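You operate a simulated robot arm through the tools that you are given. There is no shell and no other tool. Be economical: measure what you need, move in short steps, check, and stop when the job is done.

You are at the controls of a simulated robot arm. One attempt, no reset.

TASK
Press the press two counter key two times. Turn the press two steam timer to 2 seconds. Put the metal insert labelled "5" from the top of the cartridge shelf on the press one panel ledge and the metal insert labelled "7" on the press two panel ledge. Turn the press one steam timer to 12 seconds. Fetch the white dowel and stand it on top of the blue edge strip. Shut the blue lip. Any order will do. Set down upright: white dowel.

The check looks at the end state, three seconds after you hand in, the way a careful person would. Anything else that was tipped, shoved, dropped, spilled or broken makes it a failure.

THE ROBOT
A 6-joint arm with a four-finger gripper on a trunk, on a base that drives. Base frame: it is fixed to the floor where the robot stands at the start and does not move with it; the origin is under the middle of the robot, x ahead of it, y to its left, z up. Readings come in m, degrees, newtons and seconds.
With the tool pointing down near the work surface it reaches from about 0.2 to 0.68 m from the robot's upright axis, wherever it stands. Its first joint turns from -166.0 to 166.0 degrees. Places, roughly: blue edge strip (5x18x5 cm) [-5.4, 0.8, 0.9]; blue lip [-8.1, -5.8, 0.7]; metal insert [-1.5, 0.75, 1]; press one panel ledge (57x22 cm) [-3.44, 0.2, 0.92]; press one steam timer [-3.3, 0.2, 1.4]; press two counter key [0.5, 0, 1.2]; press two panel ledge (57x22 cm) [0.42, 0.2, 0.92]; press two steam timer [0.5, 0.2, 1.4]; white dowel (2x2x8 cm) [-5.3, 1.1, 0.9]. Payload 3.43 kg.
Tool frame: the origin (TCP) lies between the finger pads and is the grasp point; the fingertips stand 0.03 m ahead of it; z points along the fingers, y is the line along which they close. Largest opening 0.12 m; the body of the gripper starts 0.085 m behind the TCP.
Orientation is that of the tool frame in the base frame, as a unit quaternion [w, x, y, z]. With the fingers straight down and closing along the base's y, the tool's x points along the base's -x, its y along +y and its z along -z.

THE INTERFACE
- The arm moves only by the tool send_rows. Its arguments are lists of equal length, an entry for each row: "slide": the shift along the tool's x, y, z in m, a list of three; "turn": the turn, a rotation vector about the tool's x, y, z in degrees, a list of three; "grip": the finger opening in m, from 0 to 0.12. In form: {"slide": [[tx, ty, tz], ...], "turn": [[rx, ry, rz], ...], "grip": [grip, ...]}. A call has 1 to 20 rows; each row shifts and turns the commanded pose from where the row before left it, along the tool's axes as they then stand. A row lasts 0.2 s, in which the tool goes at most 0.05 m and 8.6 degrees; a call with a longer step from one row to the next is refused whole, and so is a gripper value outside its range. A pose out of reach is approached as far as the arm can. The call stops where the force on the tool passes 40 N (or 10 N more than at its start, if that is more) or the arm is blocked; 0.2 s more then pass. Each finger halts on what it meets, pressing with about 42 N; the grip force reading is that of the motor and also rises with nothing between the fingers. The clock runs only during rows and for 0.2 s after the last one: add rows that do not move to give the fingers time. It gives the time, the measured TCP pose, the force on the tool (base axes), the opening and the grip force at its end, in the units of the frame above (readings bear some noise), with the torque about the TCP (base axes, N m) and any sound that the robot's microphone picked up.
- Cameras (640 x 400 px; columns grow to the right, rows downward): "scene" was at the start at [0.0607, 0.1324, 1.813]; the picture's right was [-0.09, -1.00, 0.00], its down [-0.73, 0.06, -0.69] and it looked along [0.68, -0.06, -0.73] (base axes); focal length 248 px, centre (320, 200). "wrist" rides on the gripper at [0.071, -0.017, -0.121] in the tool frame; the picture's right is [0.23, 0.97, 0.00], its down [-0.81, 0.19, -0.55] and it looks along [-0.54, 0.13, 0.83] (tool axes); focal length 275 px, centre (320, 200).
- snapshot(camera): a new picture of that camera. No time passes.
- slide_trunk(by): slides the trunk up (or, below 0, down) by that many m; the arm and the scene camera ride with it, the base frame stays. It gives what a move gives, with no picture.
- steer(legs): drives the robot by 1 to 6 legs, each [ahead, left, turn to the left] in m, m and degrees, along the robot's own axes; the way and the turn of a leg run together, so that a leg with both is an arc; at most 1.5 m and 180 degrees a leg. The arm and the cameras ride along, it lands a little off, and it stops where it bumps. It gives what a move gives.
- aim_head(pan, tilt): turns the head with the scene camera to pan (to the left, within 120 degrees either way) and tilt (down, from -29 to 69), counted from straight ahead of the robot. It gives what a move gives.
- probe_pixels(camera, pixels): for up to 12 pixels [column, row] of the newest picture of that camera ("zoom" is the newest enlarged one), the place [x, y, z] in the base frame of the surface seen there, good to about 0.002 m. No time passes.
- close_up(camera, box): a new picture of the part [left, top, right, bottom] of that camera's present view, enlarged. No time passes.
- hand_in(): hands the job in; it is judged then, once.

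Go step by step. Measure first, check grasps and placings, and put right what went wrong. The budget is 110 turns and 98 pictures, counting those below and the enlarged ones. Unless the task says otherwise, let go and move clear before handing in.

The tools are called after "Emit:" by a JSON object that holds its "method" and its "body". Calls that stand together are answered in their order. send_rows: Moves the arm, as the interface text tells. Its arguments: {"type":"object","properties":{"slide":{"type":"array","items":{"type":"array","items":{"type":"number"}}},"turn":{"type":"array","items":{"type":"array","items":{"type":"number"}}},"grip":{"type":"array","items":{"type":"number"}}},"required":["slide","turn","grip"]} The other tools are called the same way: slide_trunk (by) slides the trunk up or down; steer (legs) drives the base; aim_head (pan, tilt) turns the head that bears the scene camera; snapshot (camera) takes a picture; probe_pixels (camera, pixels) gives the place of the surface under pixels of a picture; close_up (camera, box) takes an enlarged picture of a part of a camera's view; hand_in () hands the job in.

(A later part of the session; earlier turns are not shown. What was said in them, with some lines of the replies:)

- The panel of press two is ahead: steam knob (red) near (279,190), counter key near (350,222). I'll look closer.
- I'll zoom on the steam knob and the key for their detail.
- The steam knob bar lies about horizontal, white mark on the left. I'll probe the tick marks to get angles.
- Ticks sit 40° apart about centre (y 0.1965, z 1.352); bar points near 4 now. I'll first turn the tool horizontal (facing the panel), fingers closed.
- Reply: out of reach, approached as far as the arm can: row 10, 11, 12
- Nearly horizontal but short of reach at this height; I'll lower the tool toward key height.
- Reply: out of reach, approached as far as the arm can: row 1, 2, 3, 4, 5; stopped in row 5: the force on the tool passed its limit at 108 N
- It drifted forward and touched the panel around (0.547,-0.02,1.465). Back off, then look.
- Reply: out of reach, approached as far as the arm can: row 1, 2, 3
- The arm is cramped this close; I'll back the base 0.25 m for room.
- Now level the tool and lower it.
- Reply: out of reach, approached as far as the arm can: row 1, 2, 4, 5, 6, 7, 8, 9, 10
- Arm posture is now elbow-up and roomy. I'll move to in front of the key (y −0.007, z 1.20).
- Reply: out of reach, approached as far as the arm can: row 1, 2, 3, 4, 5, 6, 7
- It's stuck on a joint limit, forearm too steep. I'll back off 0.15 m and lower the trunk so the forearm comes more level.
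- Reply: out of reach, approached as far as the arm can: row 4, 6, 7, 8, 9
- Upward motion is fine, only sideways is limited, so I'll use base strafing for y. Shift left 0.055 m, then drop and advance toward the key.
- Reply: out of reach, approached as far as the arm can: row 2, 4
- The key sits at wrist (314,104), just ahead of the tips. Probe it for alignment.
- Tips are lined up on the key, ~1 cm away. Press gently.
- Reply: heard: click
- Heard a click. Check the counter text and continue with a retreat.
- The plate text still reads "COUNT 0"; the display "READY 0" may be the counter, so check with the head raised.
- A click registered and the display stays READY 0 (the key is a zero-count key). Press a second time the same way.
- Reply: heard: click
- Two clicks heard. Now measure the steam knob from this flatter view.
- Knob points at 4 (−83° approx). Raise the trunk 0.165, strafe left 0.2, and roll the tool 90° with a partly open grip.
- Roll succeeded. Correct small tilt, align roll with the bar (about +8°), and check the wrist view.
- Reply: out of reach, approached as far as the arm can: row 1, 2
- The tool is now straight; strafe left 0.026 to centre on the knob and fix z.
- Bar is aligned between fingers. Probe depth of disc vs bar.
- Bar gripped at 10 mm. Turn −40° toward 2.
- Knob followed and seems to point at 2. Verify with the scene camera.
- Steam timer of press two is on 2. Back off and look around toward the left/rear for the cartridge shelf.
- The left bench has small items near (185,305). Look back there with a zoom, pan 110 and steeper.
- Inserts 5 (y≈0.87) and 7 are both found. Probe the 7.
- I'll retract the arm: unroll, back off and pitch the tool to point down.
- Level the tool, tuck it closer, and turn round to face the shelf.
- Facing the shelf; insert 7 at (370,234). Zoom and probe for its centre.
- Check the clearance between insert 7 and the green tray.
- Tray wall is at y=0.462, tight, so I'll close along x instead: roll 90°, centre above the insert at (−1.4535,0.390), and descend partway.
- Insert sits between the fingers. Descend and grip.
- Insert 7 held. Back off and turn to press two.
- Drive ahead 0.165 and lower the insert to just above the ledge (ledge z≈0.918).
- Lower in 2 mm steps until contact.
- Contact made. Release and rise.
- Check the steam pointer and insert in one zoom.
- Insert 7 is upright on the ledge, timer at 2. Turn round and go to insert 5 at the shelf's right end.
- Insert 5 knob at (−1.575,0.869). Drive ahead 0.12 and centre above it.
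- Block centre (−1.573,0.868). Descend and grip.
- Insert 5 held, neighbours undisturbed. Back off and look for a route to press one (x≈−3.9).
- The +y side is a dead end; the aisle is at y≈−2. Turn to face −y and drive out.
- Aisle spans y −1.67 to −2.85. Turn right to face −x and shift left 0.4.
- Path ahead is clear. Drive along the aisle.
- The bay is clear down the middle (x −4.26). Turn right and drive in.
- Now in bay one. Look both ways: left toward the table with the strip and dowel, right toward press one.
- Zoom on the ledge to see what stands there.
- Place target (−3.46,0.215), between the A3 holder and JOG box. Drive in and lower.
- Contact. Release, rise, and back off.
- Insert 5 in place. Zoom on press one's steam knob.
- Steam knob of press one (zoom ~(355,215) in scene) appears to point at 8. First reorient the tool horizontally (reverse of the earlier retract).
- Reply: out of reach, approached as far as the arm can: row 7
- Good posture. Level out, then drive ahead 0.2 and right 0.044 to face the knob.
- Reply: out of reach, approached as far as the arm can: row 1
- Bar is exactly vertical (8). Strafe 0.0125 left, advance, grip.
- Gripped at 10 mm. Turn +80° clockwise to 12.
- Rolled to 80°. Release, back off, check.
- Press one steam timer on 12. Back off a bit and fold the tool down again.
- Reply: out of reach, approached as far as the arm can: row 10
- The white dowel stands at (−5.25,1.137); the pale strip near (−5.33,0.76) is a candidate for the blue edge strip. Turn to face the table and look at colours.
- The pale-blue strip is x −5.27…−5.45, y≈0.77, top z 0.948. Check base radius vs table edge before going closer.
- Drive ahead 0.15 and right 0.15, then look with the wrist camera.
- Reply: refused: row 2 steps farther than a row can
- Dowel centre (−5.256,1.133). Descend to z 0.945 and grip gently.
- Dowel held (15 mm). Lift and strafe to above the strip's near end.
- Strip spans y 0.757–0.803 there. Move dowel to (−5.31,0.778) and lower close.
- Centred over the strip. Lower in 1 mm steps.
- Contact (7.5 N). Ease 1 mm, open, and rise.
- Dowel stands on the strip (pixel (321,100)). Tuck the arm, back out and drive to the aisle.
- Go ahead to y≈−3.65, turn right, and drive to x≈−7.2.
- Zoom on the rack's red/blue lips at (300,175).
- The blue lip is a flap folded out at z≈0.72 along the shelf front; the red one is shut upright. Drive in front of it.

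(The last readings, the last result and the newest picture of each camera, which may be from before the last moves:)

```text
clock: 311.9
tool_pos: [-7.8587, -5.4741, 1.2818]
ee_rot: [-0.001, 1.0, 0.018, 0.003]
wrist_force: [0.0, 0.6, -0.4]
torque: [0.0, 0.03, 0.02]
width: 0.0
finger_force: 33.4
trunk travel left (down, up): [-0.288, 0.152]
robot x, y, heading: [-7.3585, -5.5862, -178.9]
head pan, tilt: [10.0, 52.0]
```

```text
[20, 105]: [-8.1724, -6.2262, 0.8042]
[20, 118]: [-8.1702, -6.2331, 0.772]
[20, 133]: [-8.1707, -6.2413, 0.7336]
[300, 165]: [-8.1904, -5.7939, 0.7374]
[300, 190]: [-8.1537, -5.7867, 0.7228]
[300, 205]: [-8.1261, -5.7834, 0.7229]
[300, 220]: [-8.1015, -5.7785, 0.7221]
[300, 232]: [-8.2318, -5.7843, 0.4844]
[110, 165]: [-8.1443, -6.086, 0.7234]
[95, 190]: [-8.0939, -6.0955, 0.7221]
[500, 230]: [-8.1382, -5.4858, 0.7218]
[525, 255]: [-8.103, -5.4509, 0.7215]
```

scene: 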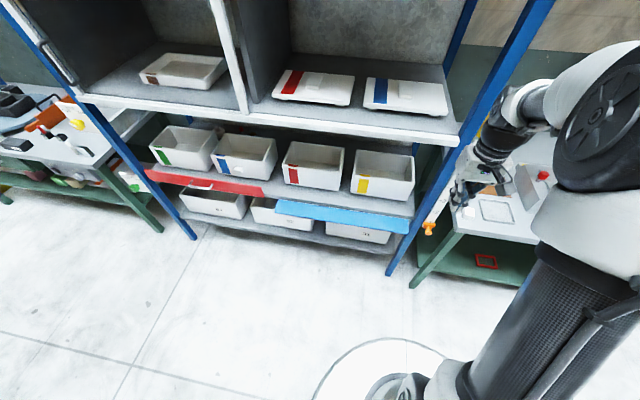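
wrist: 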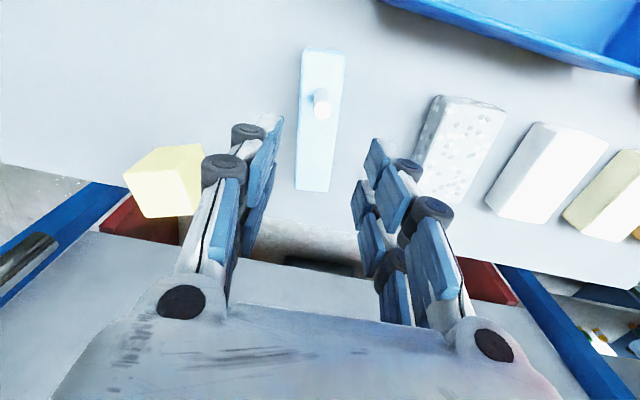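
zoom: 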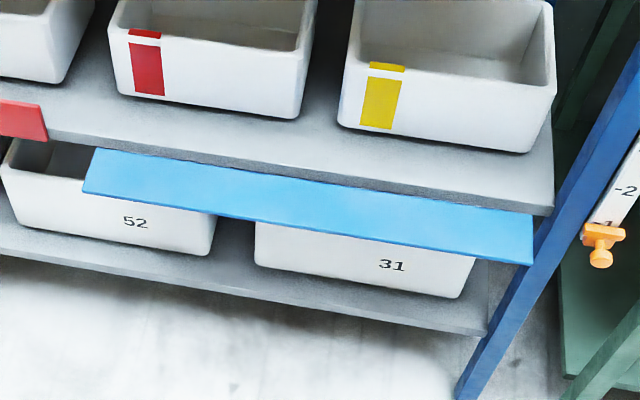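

The lip lies flat at z 0.722 (x −8.185…−8.085, y −6.10…−5.45), hinge at the shelf edge; shut means swinging it up like the red one. I'll shift left 0.3, lower the trunk, and pitch the closed fingers to 30° below horizontal.

Emit:
{"method": "steer", "body": {"legs": [[0, 0.3, -0.8]]}}

Emit:
{"method": "slide_trunk", "body": {"by": -0.28}}

Emit:
{"method": "send_rows", "body": {"slide": [[0, 0, 0], [0, 0, 0], [0, 0, 0], [0, 0, 0], [0, 0, 0], [0, 0, 0], [0, 0, 0], [0, 0, 0], [0, 0, 0]], "turn": [[0, -7.5, 0], [0, -7.5, 0], [0, -7.5, 0], [0, -7.5, 0], [0, -7.5, 0], [0, -7.5, 0], [0, -7.5, 0], [0, -7.5, 0], [0, 0, 0]], "grip": [0, 0, 0, 0, 0, 0, 0, 0, 0]}}

```text
clock: 313.9
tool_pos: [-7.8528, -5.7634, 1.2806]
ee_rot: [-0.001, 1.0, 0.016, 0.003]
wrist_force: [-0.8, -0.5, 0.5]
torque: [0.03, 0.0, 0.03]
width: 0.0001
finger_force: 34.0
trunk travel left (down, up): [-0.288, 0.152]
robot x, y, heading: [-7.3606, -5.877, -179.3]
head pan, tilt: [10.0, 52.0]
```

```text
clock: 316.7
tool_pos: [-7.8543, -5.7613, 1.0014]
ee_rot: [-0.001, 1.0, 0.015, 0.002]
wrist_force: [0.1, 0.4, -0.8]
torque: [0.01, 0.0, 0.04]
width: 0.0
finger_force: 33.2
trunk travel left (down, up): [-0.008, 0.432]
robot x, y, heading: [-7.3523, -5.878, -179.4]
head pan, tilt: [10.0, 52.0]
```

```text
clock: 318.7
tool_pos: [-7.8531, -5.7686, 0.9998]
ee_rot: [0.021, 0.886, 0.016, -0.462]
wrist_force: [0.8, -0.1, -0.3]
torque: [0.02, 0.0, 0.02]
width: 0.0
finger_force: 33.3
out of reach, approached as far as the arm can: row 6
trunk travel left (down, up): [-0.008, 0.432]
robot x, y, heading: [-7.3568, -5.8812, -179.3]
head pan, tilt: [10.0, 52.0]
```

Tool is 35° below horizontal. Move down to in front of and below the lip's edge.

Emit:
{"method": "send_rows", "body": {"slide": [[0.0229, 0, 0.0375], [0.0229, 0, 0.0375], [0.0229, 0, 0.0375], [0.0229, 0, 0.0375], [0.0229, 0, 0.0375], [0.0229, 0, 0.0375], [0.0229, 0, 0.0375], [0.0229, 0, 0.0375], [0, 0, 0]], "turn": [[0, 0, 0], [0, 0, 0], [0, 0, 0], [0, 0, 0], [0, 0, 0], [0, 0, 0], [0, 0, 0], [0, 0, 0], [0, 0, 0]], "grip": [0, 0, 0, 0, 0, 0, 0, 0, 0]}}

Emit:
{"method": "snapshot", "body": {"camera": "scene"}}

Emit:
{"method": "snapshot", "body": {"camera": "wrist"}}

```text
clock: 320.7
tool_pos: [-8.0258, -5.7624, 0.7007]
ee_rot: [0.023, 0.886, 0.016, -0.462]
wrist_force: [-0.6, 0.6, 0.2]
torque: [0.04, -0.01, 0.03]
width: 0.0
finger_force: 33.5
out of reach, approached as far as the arm can: row 3, 4, 5, 6
trunk travel left (down, up): [-0.008, 0.432]
robot x, y, heading: [-7.356, -5.8767, -179.5]
head pan, tilt: [10.0, 52.0]
```

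```text
19 pictures are left
```

scene: 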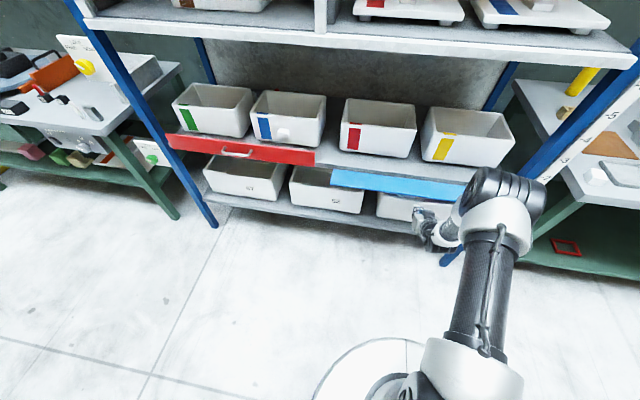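

```text
18 pictures are left
```

wrist: 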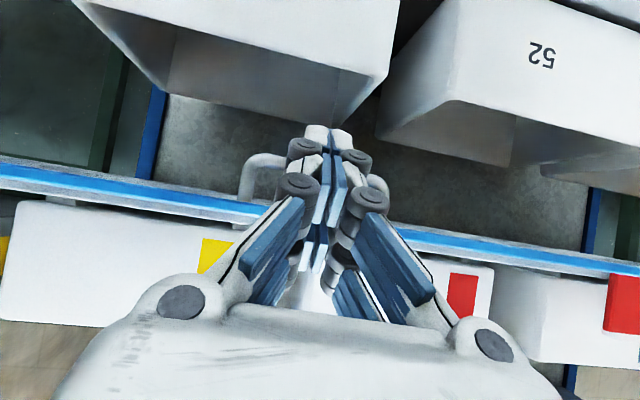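

A U-handle hangs under the lip near (265,160). Probe it to choose a clear spot.

Emit:
{"method": "probe_pixels", "body": {"camera": "wrist", "pixels": [[250, 165], [265, 157], [244, 190], [386, 190], [378, 180], [150, 190], [150, 205], [500, 250], [330, 130]]}}

```text
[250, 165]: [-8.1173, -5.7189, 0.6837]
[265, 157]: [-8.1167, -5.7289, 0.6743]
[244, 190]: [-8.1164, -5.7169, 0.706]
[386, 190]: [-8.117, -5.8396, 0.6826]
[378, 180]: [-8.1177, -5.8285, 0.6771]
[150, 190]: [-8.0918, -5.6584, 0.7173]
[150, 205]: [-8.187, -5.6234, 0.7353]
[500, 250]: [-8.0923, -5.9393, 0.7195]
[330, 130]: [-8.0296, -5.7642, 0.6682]
```

Shift right 0.15 to clear the handle, then slide the tips under the lip.

Emit:
{"method": "steer", "body": {"legs": [[0, -0.15, 0]]}}

Emit:
{"method": "send_rows", "body": {"slide": [[-0.0127, 0, 0.0246], [-0.0126, 0, 0.0247], [0, 0, 0]], "turn": [[0, 0, 0], [0, 0, 0], [0, 0, 0]], "grip": [0, 0, 0]}}

Emit:
{"method": "snapshot", "body": {"camera": "wrist"}}

```text
clock: 322.0
tool_pos: [-8.0265, -5.6202, 0.7014]
ee_rot: [0.022, 0.887, 0.017, -0.462]
wrist_force: [-0.5, 0.8, 0.3]
torque: [-0.01, -0.01, 0.0]
width: 0.0
finger_force: 33.8
trunk travel left (down, up): [-0.008, 0.432]
robot x, y, heading: [-7.3617, -5.7355, -179.2]
head pan, tilt: [10.0, 52.0]
```

```text
clock: 322.8
tool_pos: [-8.0797, -5.6223, 0.6933]
ee_rot: [0.021, 0.886, 0.015, -0.462]
wrist_force: [0.0, -0.4, -0.2]
torque: [-0.01, 0.02, 0.01]
width: 0.0003
finger_force: 32.9
trunk travel left (down, up): [-0.008, 0.432]
robot x, y, heading: [-7.3582, -5.7346, -179.5]
head pan, tilt: [10.0, 52.0]
```

```text
17 pictures are left
```

wrist: 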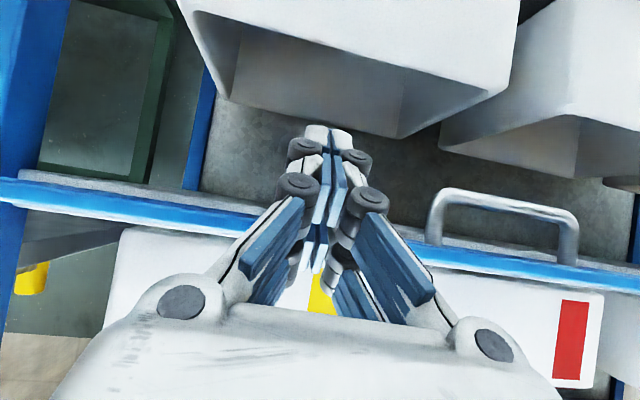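

Tips are under the lip, clear of the handle. Lift along an arc.

Emit:
{"method": "send_rows", "body": {"slide": [[-0.0178, 0, -0.0087], [-0.0178, 0, -0.0087], [-0.0178, 0, -0.0087], [-0.0144, 0, -0.0009], [-0.0144, 0, -0.0009], [-0.0144, 0, -0.0009], [-0.0117, 0, 0.0037], [-0.0117, 0, 0.0037], [0, 0, 0]], "turn": [[0, 0, 0], [0, 0, 0], [0, 0, 0], [0, 0, 0], [0, 0, 0], [0, 0, 0], [0, 0, 0], [0, 0, 0], [0, 0, 0]], "grip": [0, 0, 0, 0, 0, 0, 0, 0, 0]}}

Emit:
{"method": "snapshot", "body": {"camera": "scene"}}

```text
clock: 324.8
tool_pos: [-8.1314, -5.6221, 0.8036]
ee_rot: [0.023, 0.886, 0.018, -0.462]
wrist_force: [1.5, -0.5, -0.6]
torque: [0.03, 0.0, -0.01]
width: 0.0
finger_force: 33.6
trunk travel left (down, up): [-0.008, 0.432]
robot x, y, heading: [-7.3611, -5.7327, -179.2]
head pan, tilt: [10.0, 52.0]
```

```text
16 pictures are left
```

scene: 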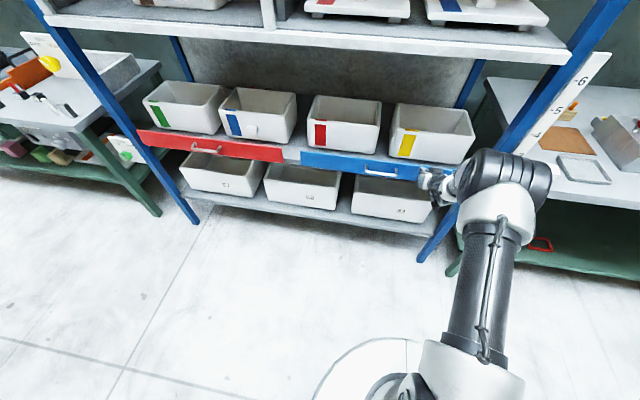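

The lip is nearly upright with its handle showing. Push it home in small steps.

Emit:
{"method": "send_rows", "body": {"slide": [[-0.0017, 0, 0.00245], [-0.0017, 0, 0.00245], [-0.0017, 0, 0.00245], [-0.0012, 0, 0.0016], [-0.0012, 0, 0.0016], [0, 0, 0]], "turn": [[0, 0, 0], [0, 0, 0], [0, 0, 0], [0, 0, 0], [0, 0, 0], [0, 0, 0]], "grip": [0, 0, 0, 0, 0, 0]}}

Emit:
{"method": "close_up", "body": {"camera": "scene", "box": [260, 120, 460, 240]}}

Emit:
{"method": "probe_pixels", "body": {"camera": "zoom", "pixels": [[30, 100], [30, 120], [140, 110], [140, 130], [300, 120], [300, 160], [200, 115], [200, 145]]}}

```text
clock: 326.1
tool_pos: [-8.1391, -5.6229, 0.805]
ee_rot: [0.021, 0.887, 0.015, -0.461]
wrist_force: [25.6, -2.6, 14.2]
torque: [0.06, 0.55, -0.01]
width: 0.006
finger_force: 33.0
trunk travel left (down, up): [-0.008, 0.432]
robot x, y, heading: [-7.3585, -5.7339, -179.4]
head pan, tilt: [10.0, 52.0]
stopped in row 6: the force on the tool passed its limit at 43 N (the readings are from after the stop); the commanded pose is now the measured one
```

```text
3.20 times, centred on (360, 180) of scene
```

zoom: 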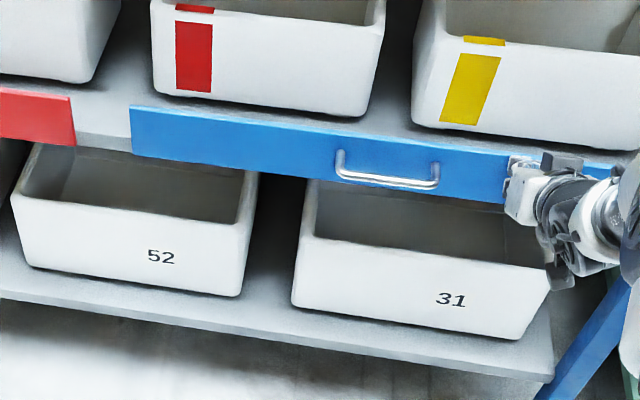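

```text
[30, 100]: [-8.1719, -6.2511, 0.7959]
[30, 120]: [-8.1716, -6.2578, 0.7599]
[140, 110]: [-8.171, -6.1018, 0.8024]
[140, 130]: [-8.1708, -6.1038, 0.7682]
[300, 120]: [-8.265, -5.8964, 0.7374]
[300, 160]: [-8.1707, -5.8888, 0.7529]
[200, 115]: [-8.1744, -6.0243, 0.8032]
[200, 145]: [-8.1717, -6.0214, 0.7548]
```

Blue lip front is now at x=−8.171, identical to the shut red one. Back off and check it stays.

Emit:
{"method": "send_rows", "body": {"slide": [[0.003, 0, -0.004], [0.006, 0, -0.008], [0.0115, 0, -0.0164], [0.0172, 0, -0.0245], [0.0172, 0, -0.0245], [0.0172, 0, -0.0245], [0, 0, 0], [0, 0, 0], [0, 0, 0], [0, 0, 0]], "turn": [[0, 0, 0], [0, 0, 0], [0, 0, 0], [0, 0, 0], [0, 0, 0], [0, 0, 0], [0, 0, 0], [0, 0, 0], [0, 0, 0], [0, 0, 0]], "grip": [0, 0, 0, 0, 0, 0, 0, 0, 0, 0]}}

Emit:
{"method": "steer", "body": {"legs": [[-0.15, 0, 0]]}}

Emit:
{"method": "snapshot", "body": {"camera": "scene"}}

```text
clock: 328.2
tool_pos: [-8.0164, -5.615, 0.8018]
ee_rot: [0.022, 0.888, 0.016, -0.46]
wrist_force: [0.6, 0.2, -0.4]
torque: [0.0, -0.02, 0.0]
width: 0.0
finger_force: 33.0
trunk travel left (down, up): [-0.008, 0.432]
robot x, y, heading: [-7.3572, -5.7359, -179.4]
head pan, tilt: [10.0, 52.0]
```

```text
clock: 329.6
tool_pos: [-7.8647, -5.614, 0.801]
ee_rot: [0.021, 0.888, 0.015, -0.459]
wrist_force: [-0.4, -0.3, 0.7]
torque: [-0.01, -0.03, 0.04]
width: 0.0
finger_force: 33.4
trunk travel left (down, up): [-0.008, 0.432]
robot x, y, heading: [-7.201, -5.7346, -179.3]
head pan, tilt: [10.0, 52.0]
```

```text
14 pictures are left
```

scene: 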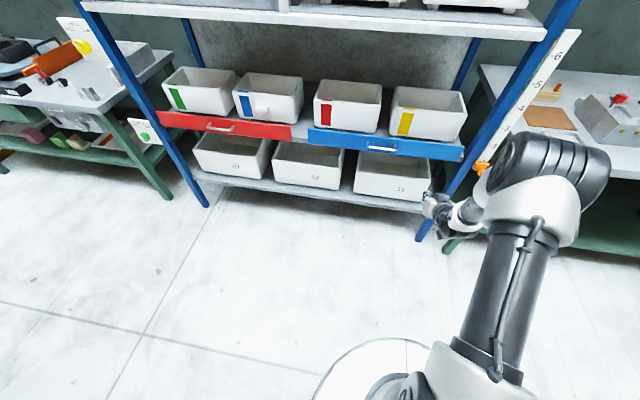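

The blue lip stays up like the red one, and my earlier checks covered every other item. The arm is clear, so I'm handing in.

Emit:
{"method": "hand_in", "body": {}}

```text
The job is handed in.
```

I did every step of the task and handed the job in; I don't have the judging result.

- **Press two counter key:** I pressed it twice and heard a click each time. The display stayed at "READY 0" and the plate at "COUNT 0", so the clicks are my only sign that both presses counted.
- **Steam timers:** press two points at 2 seconds and press one at 12.
- **Metal inserts:** "7" is on the press two ledge and "5" is on the press one ledge.
- **White dowel:** it was standing upright on the blue edge strip when I moved away.
- **Blue lip:** it is swung up flush with the shut red one, and it stayed up after I let go.

Early on, the closed fingers bumped the press two panel above the COOL dial with about 108 N. I saw no change to the panel in later pictures, but I didn't inspect that spot closely.
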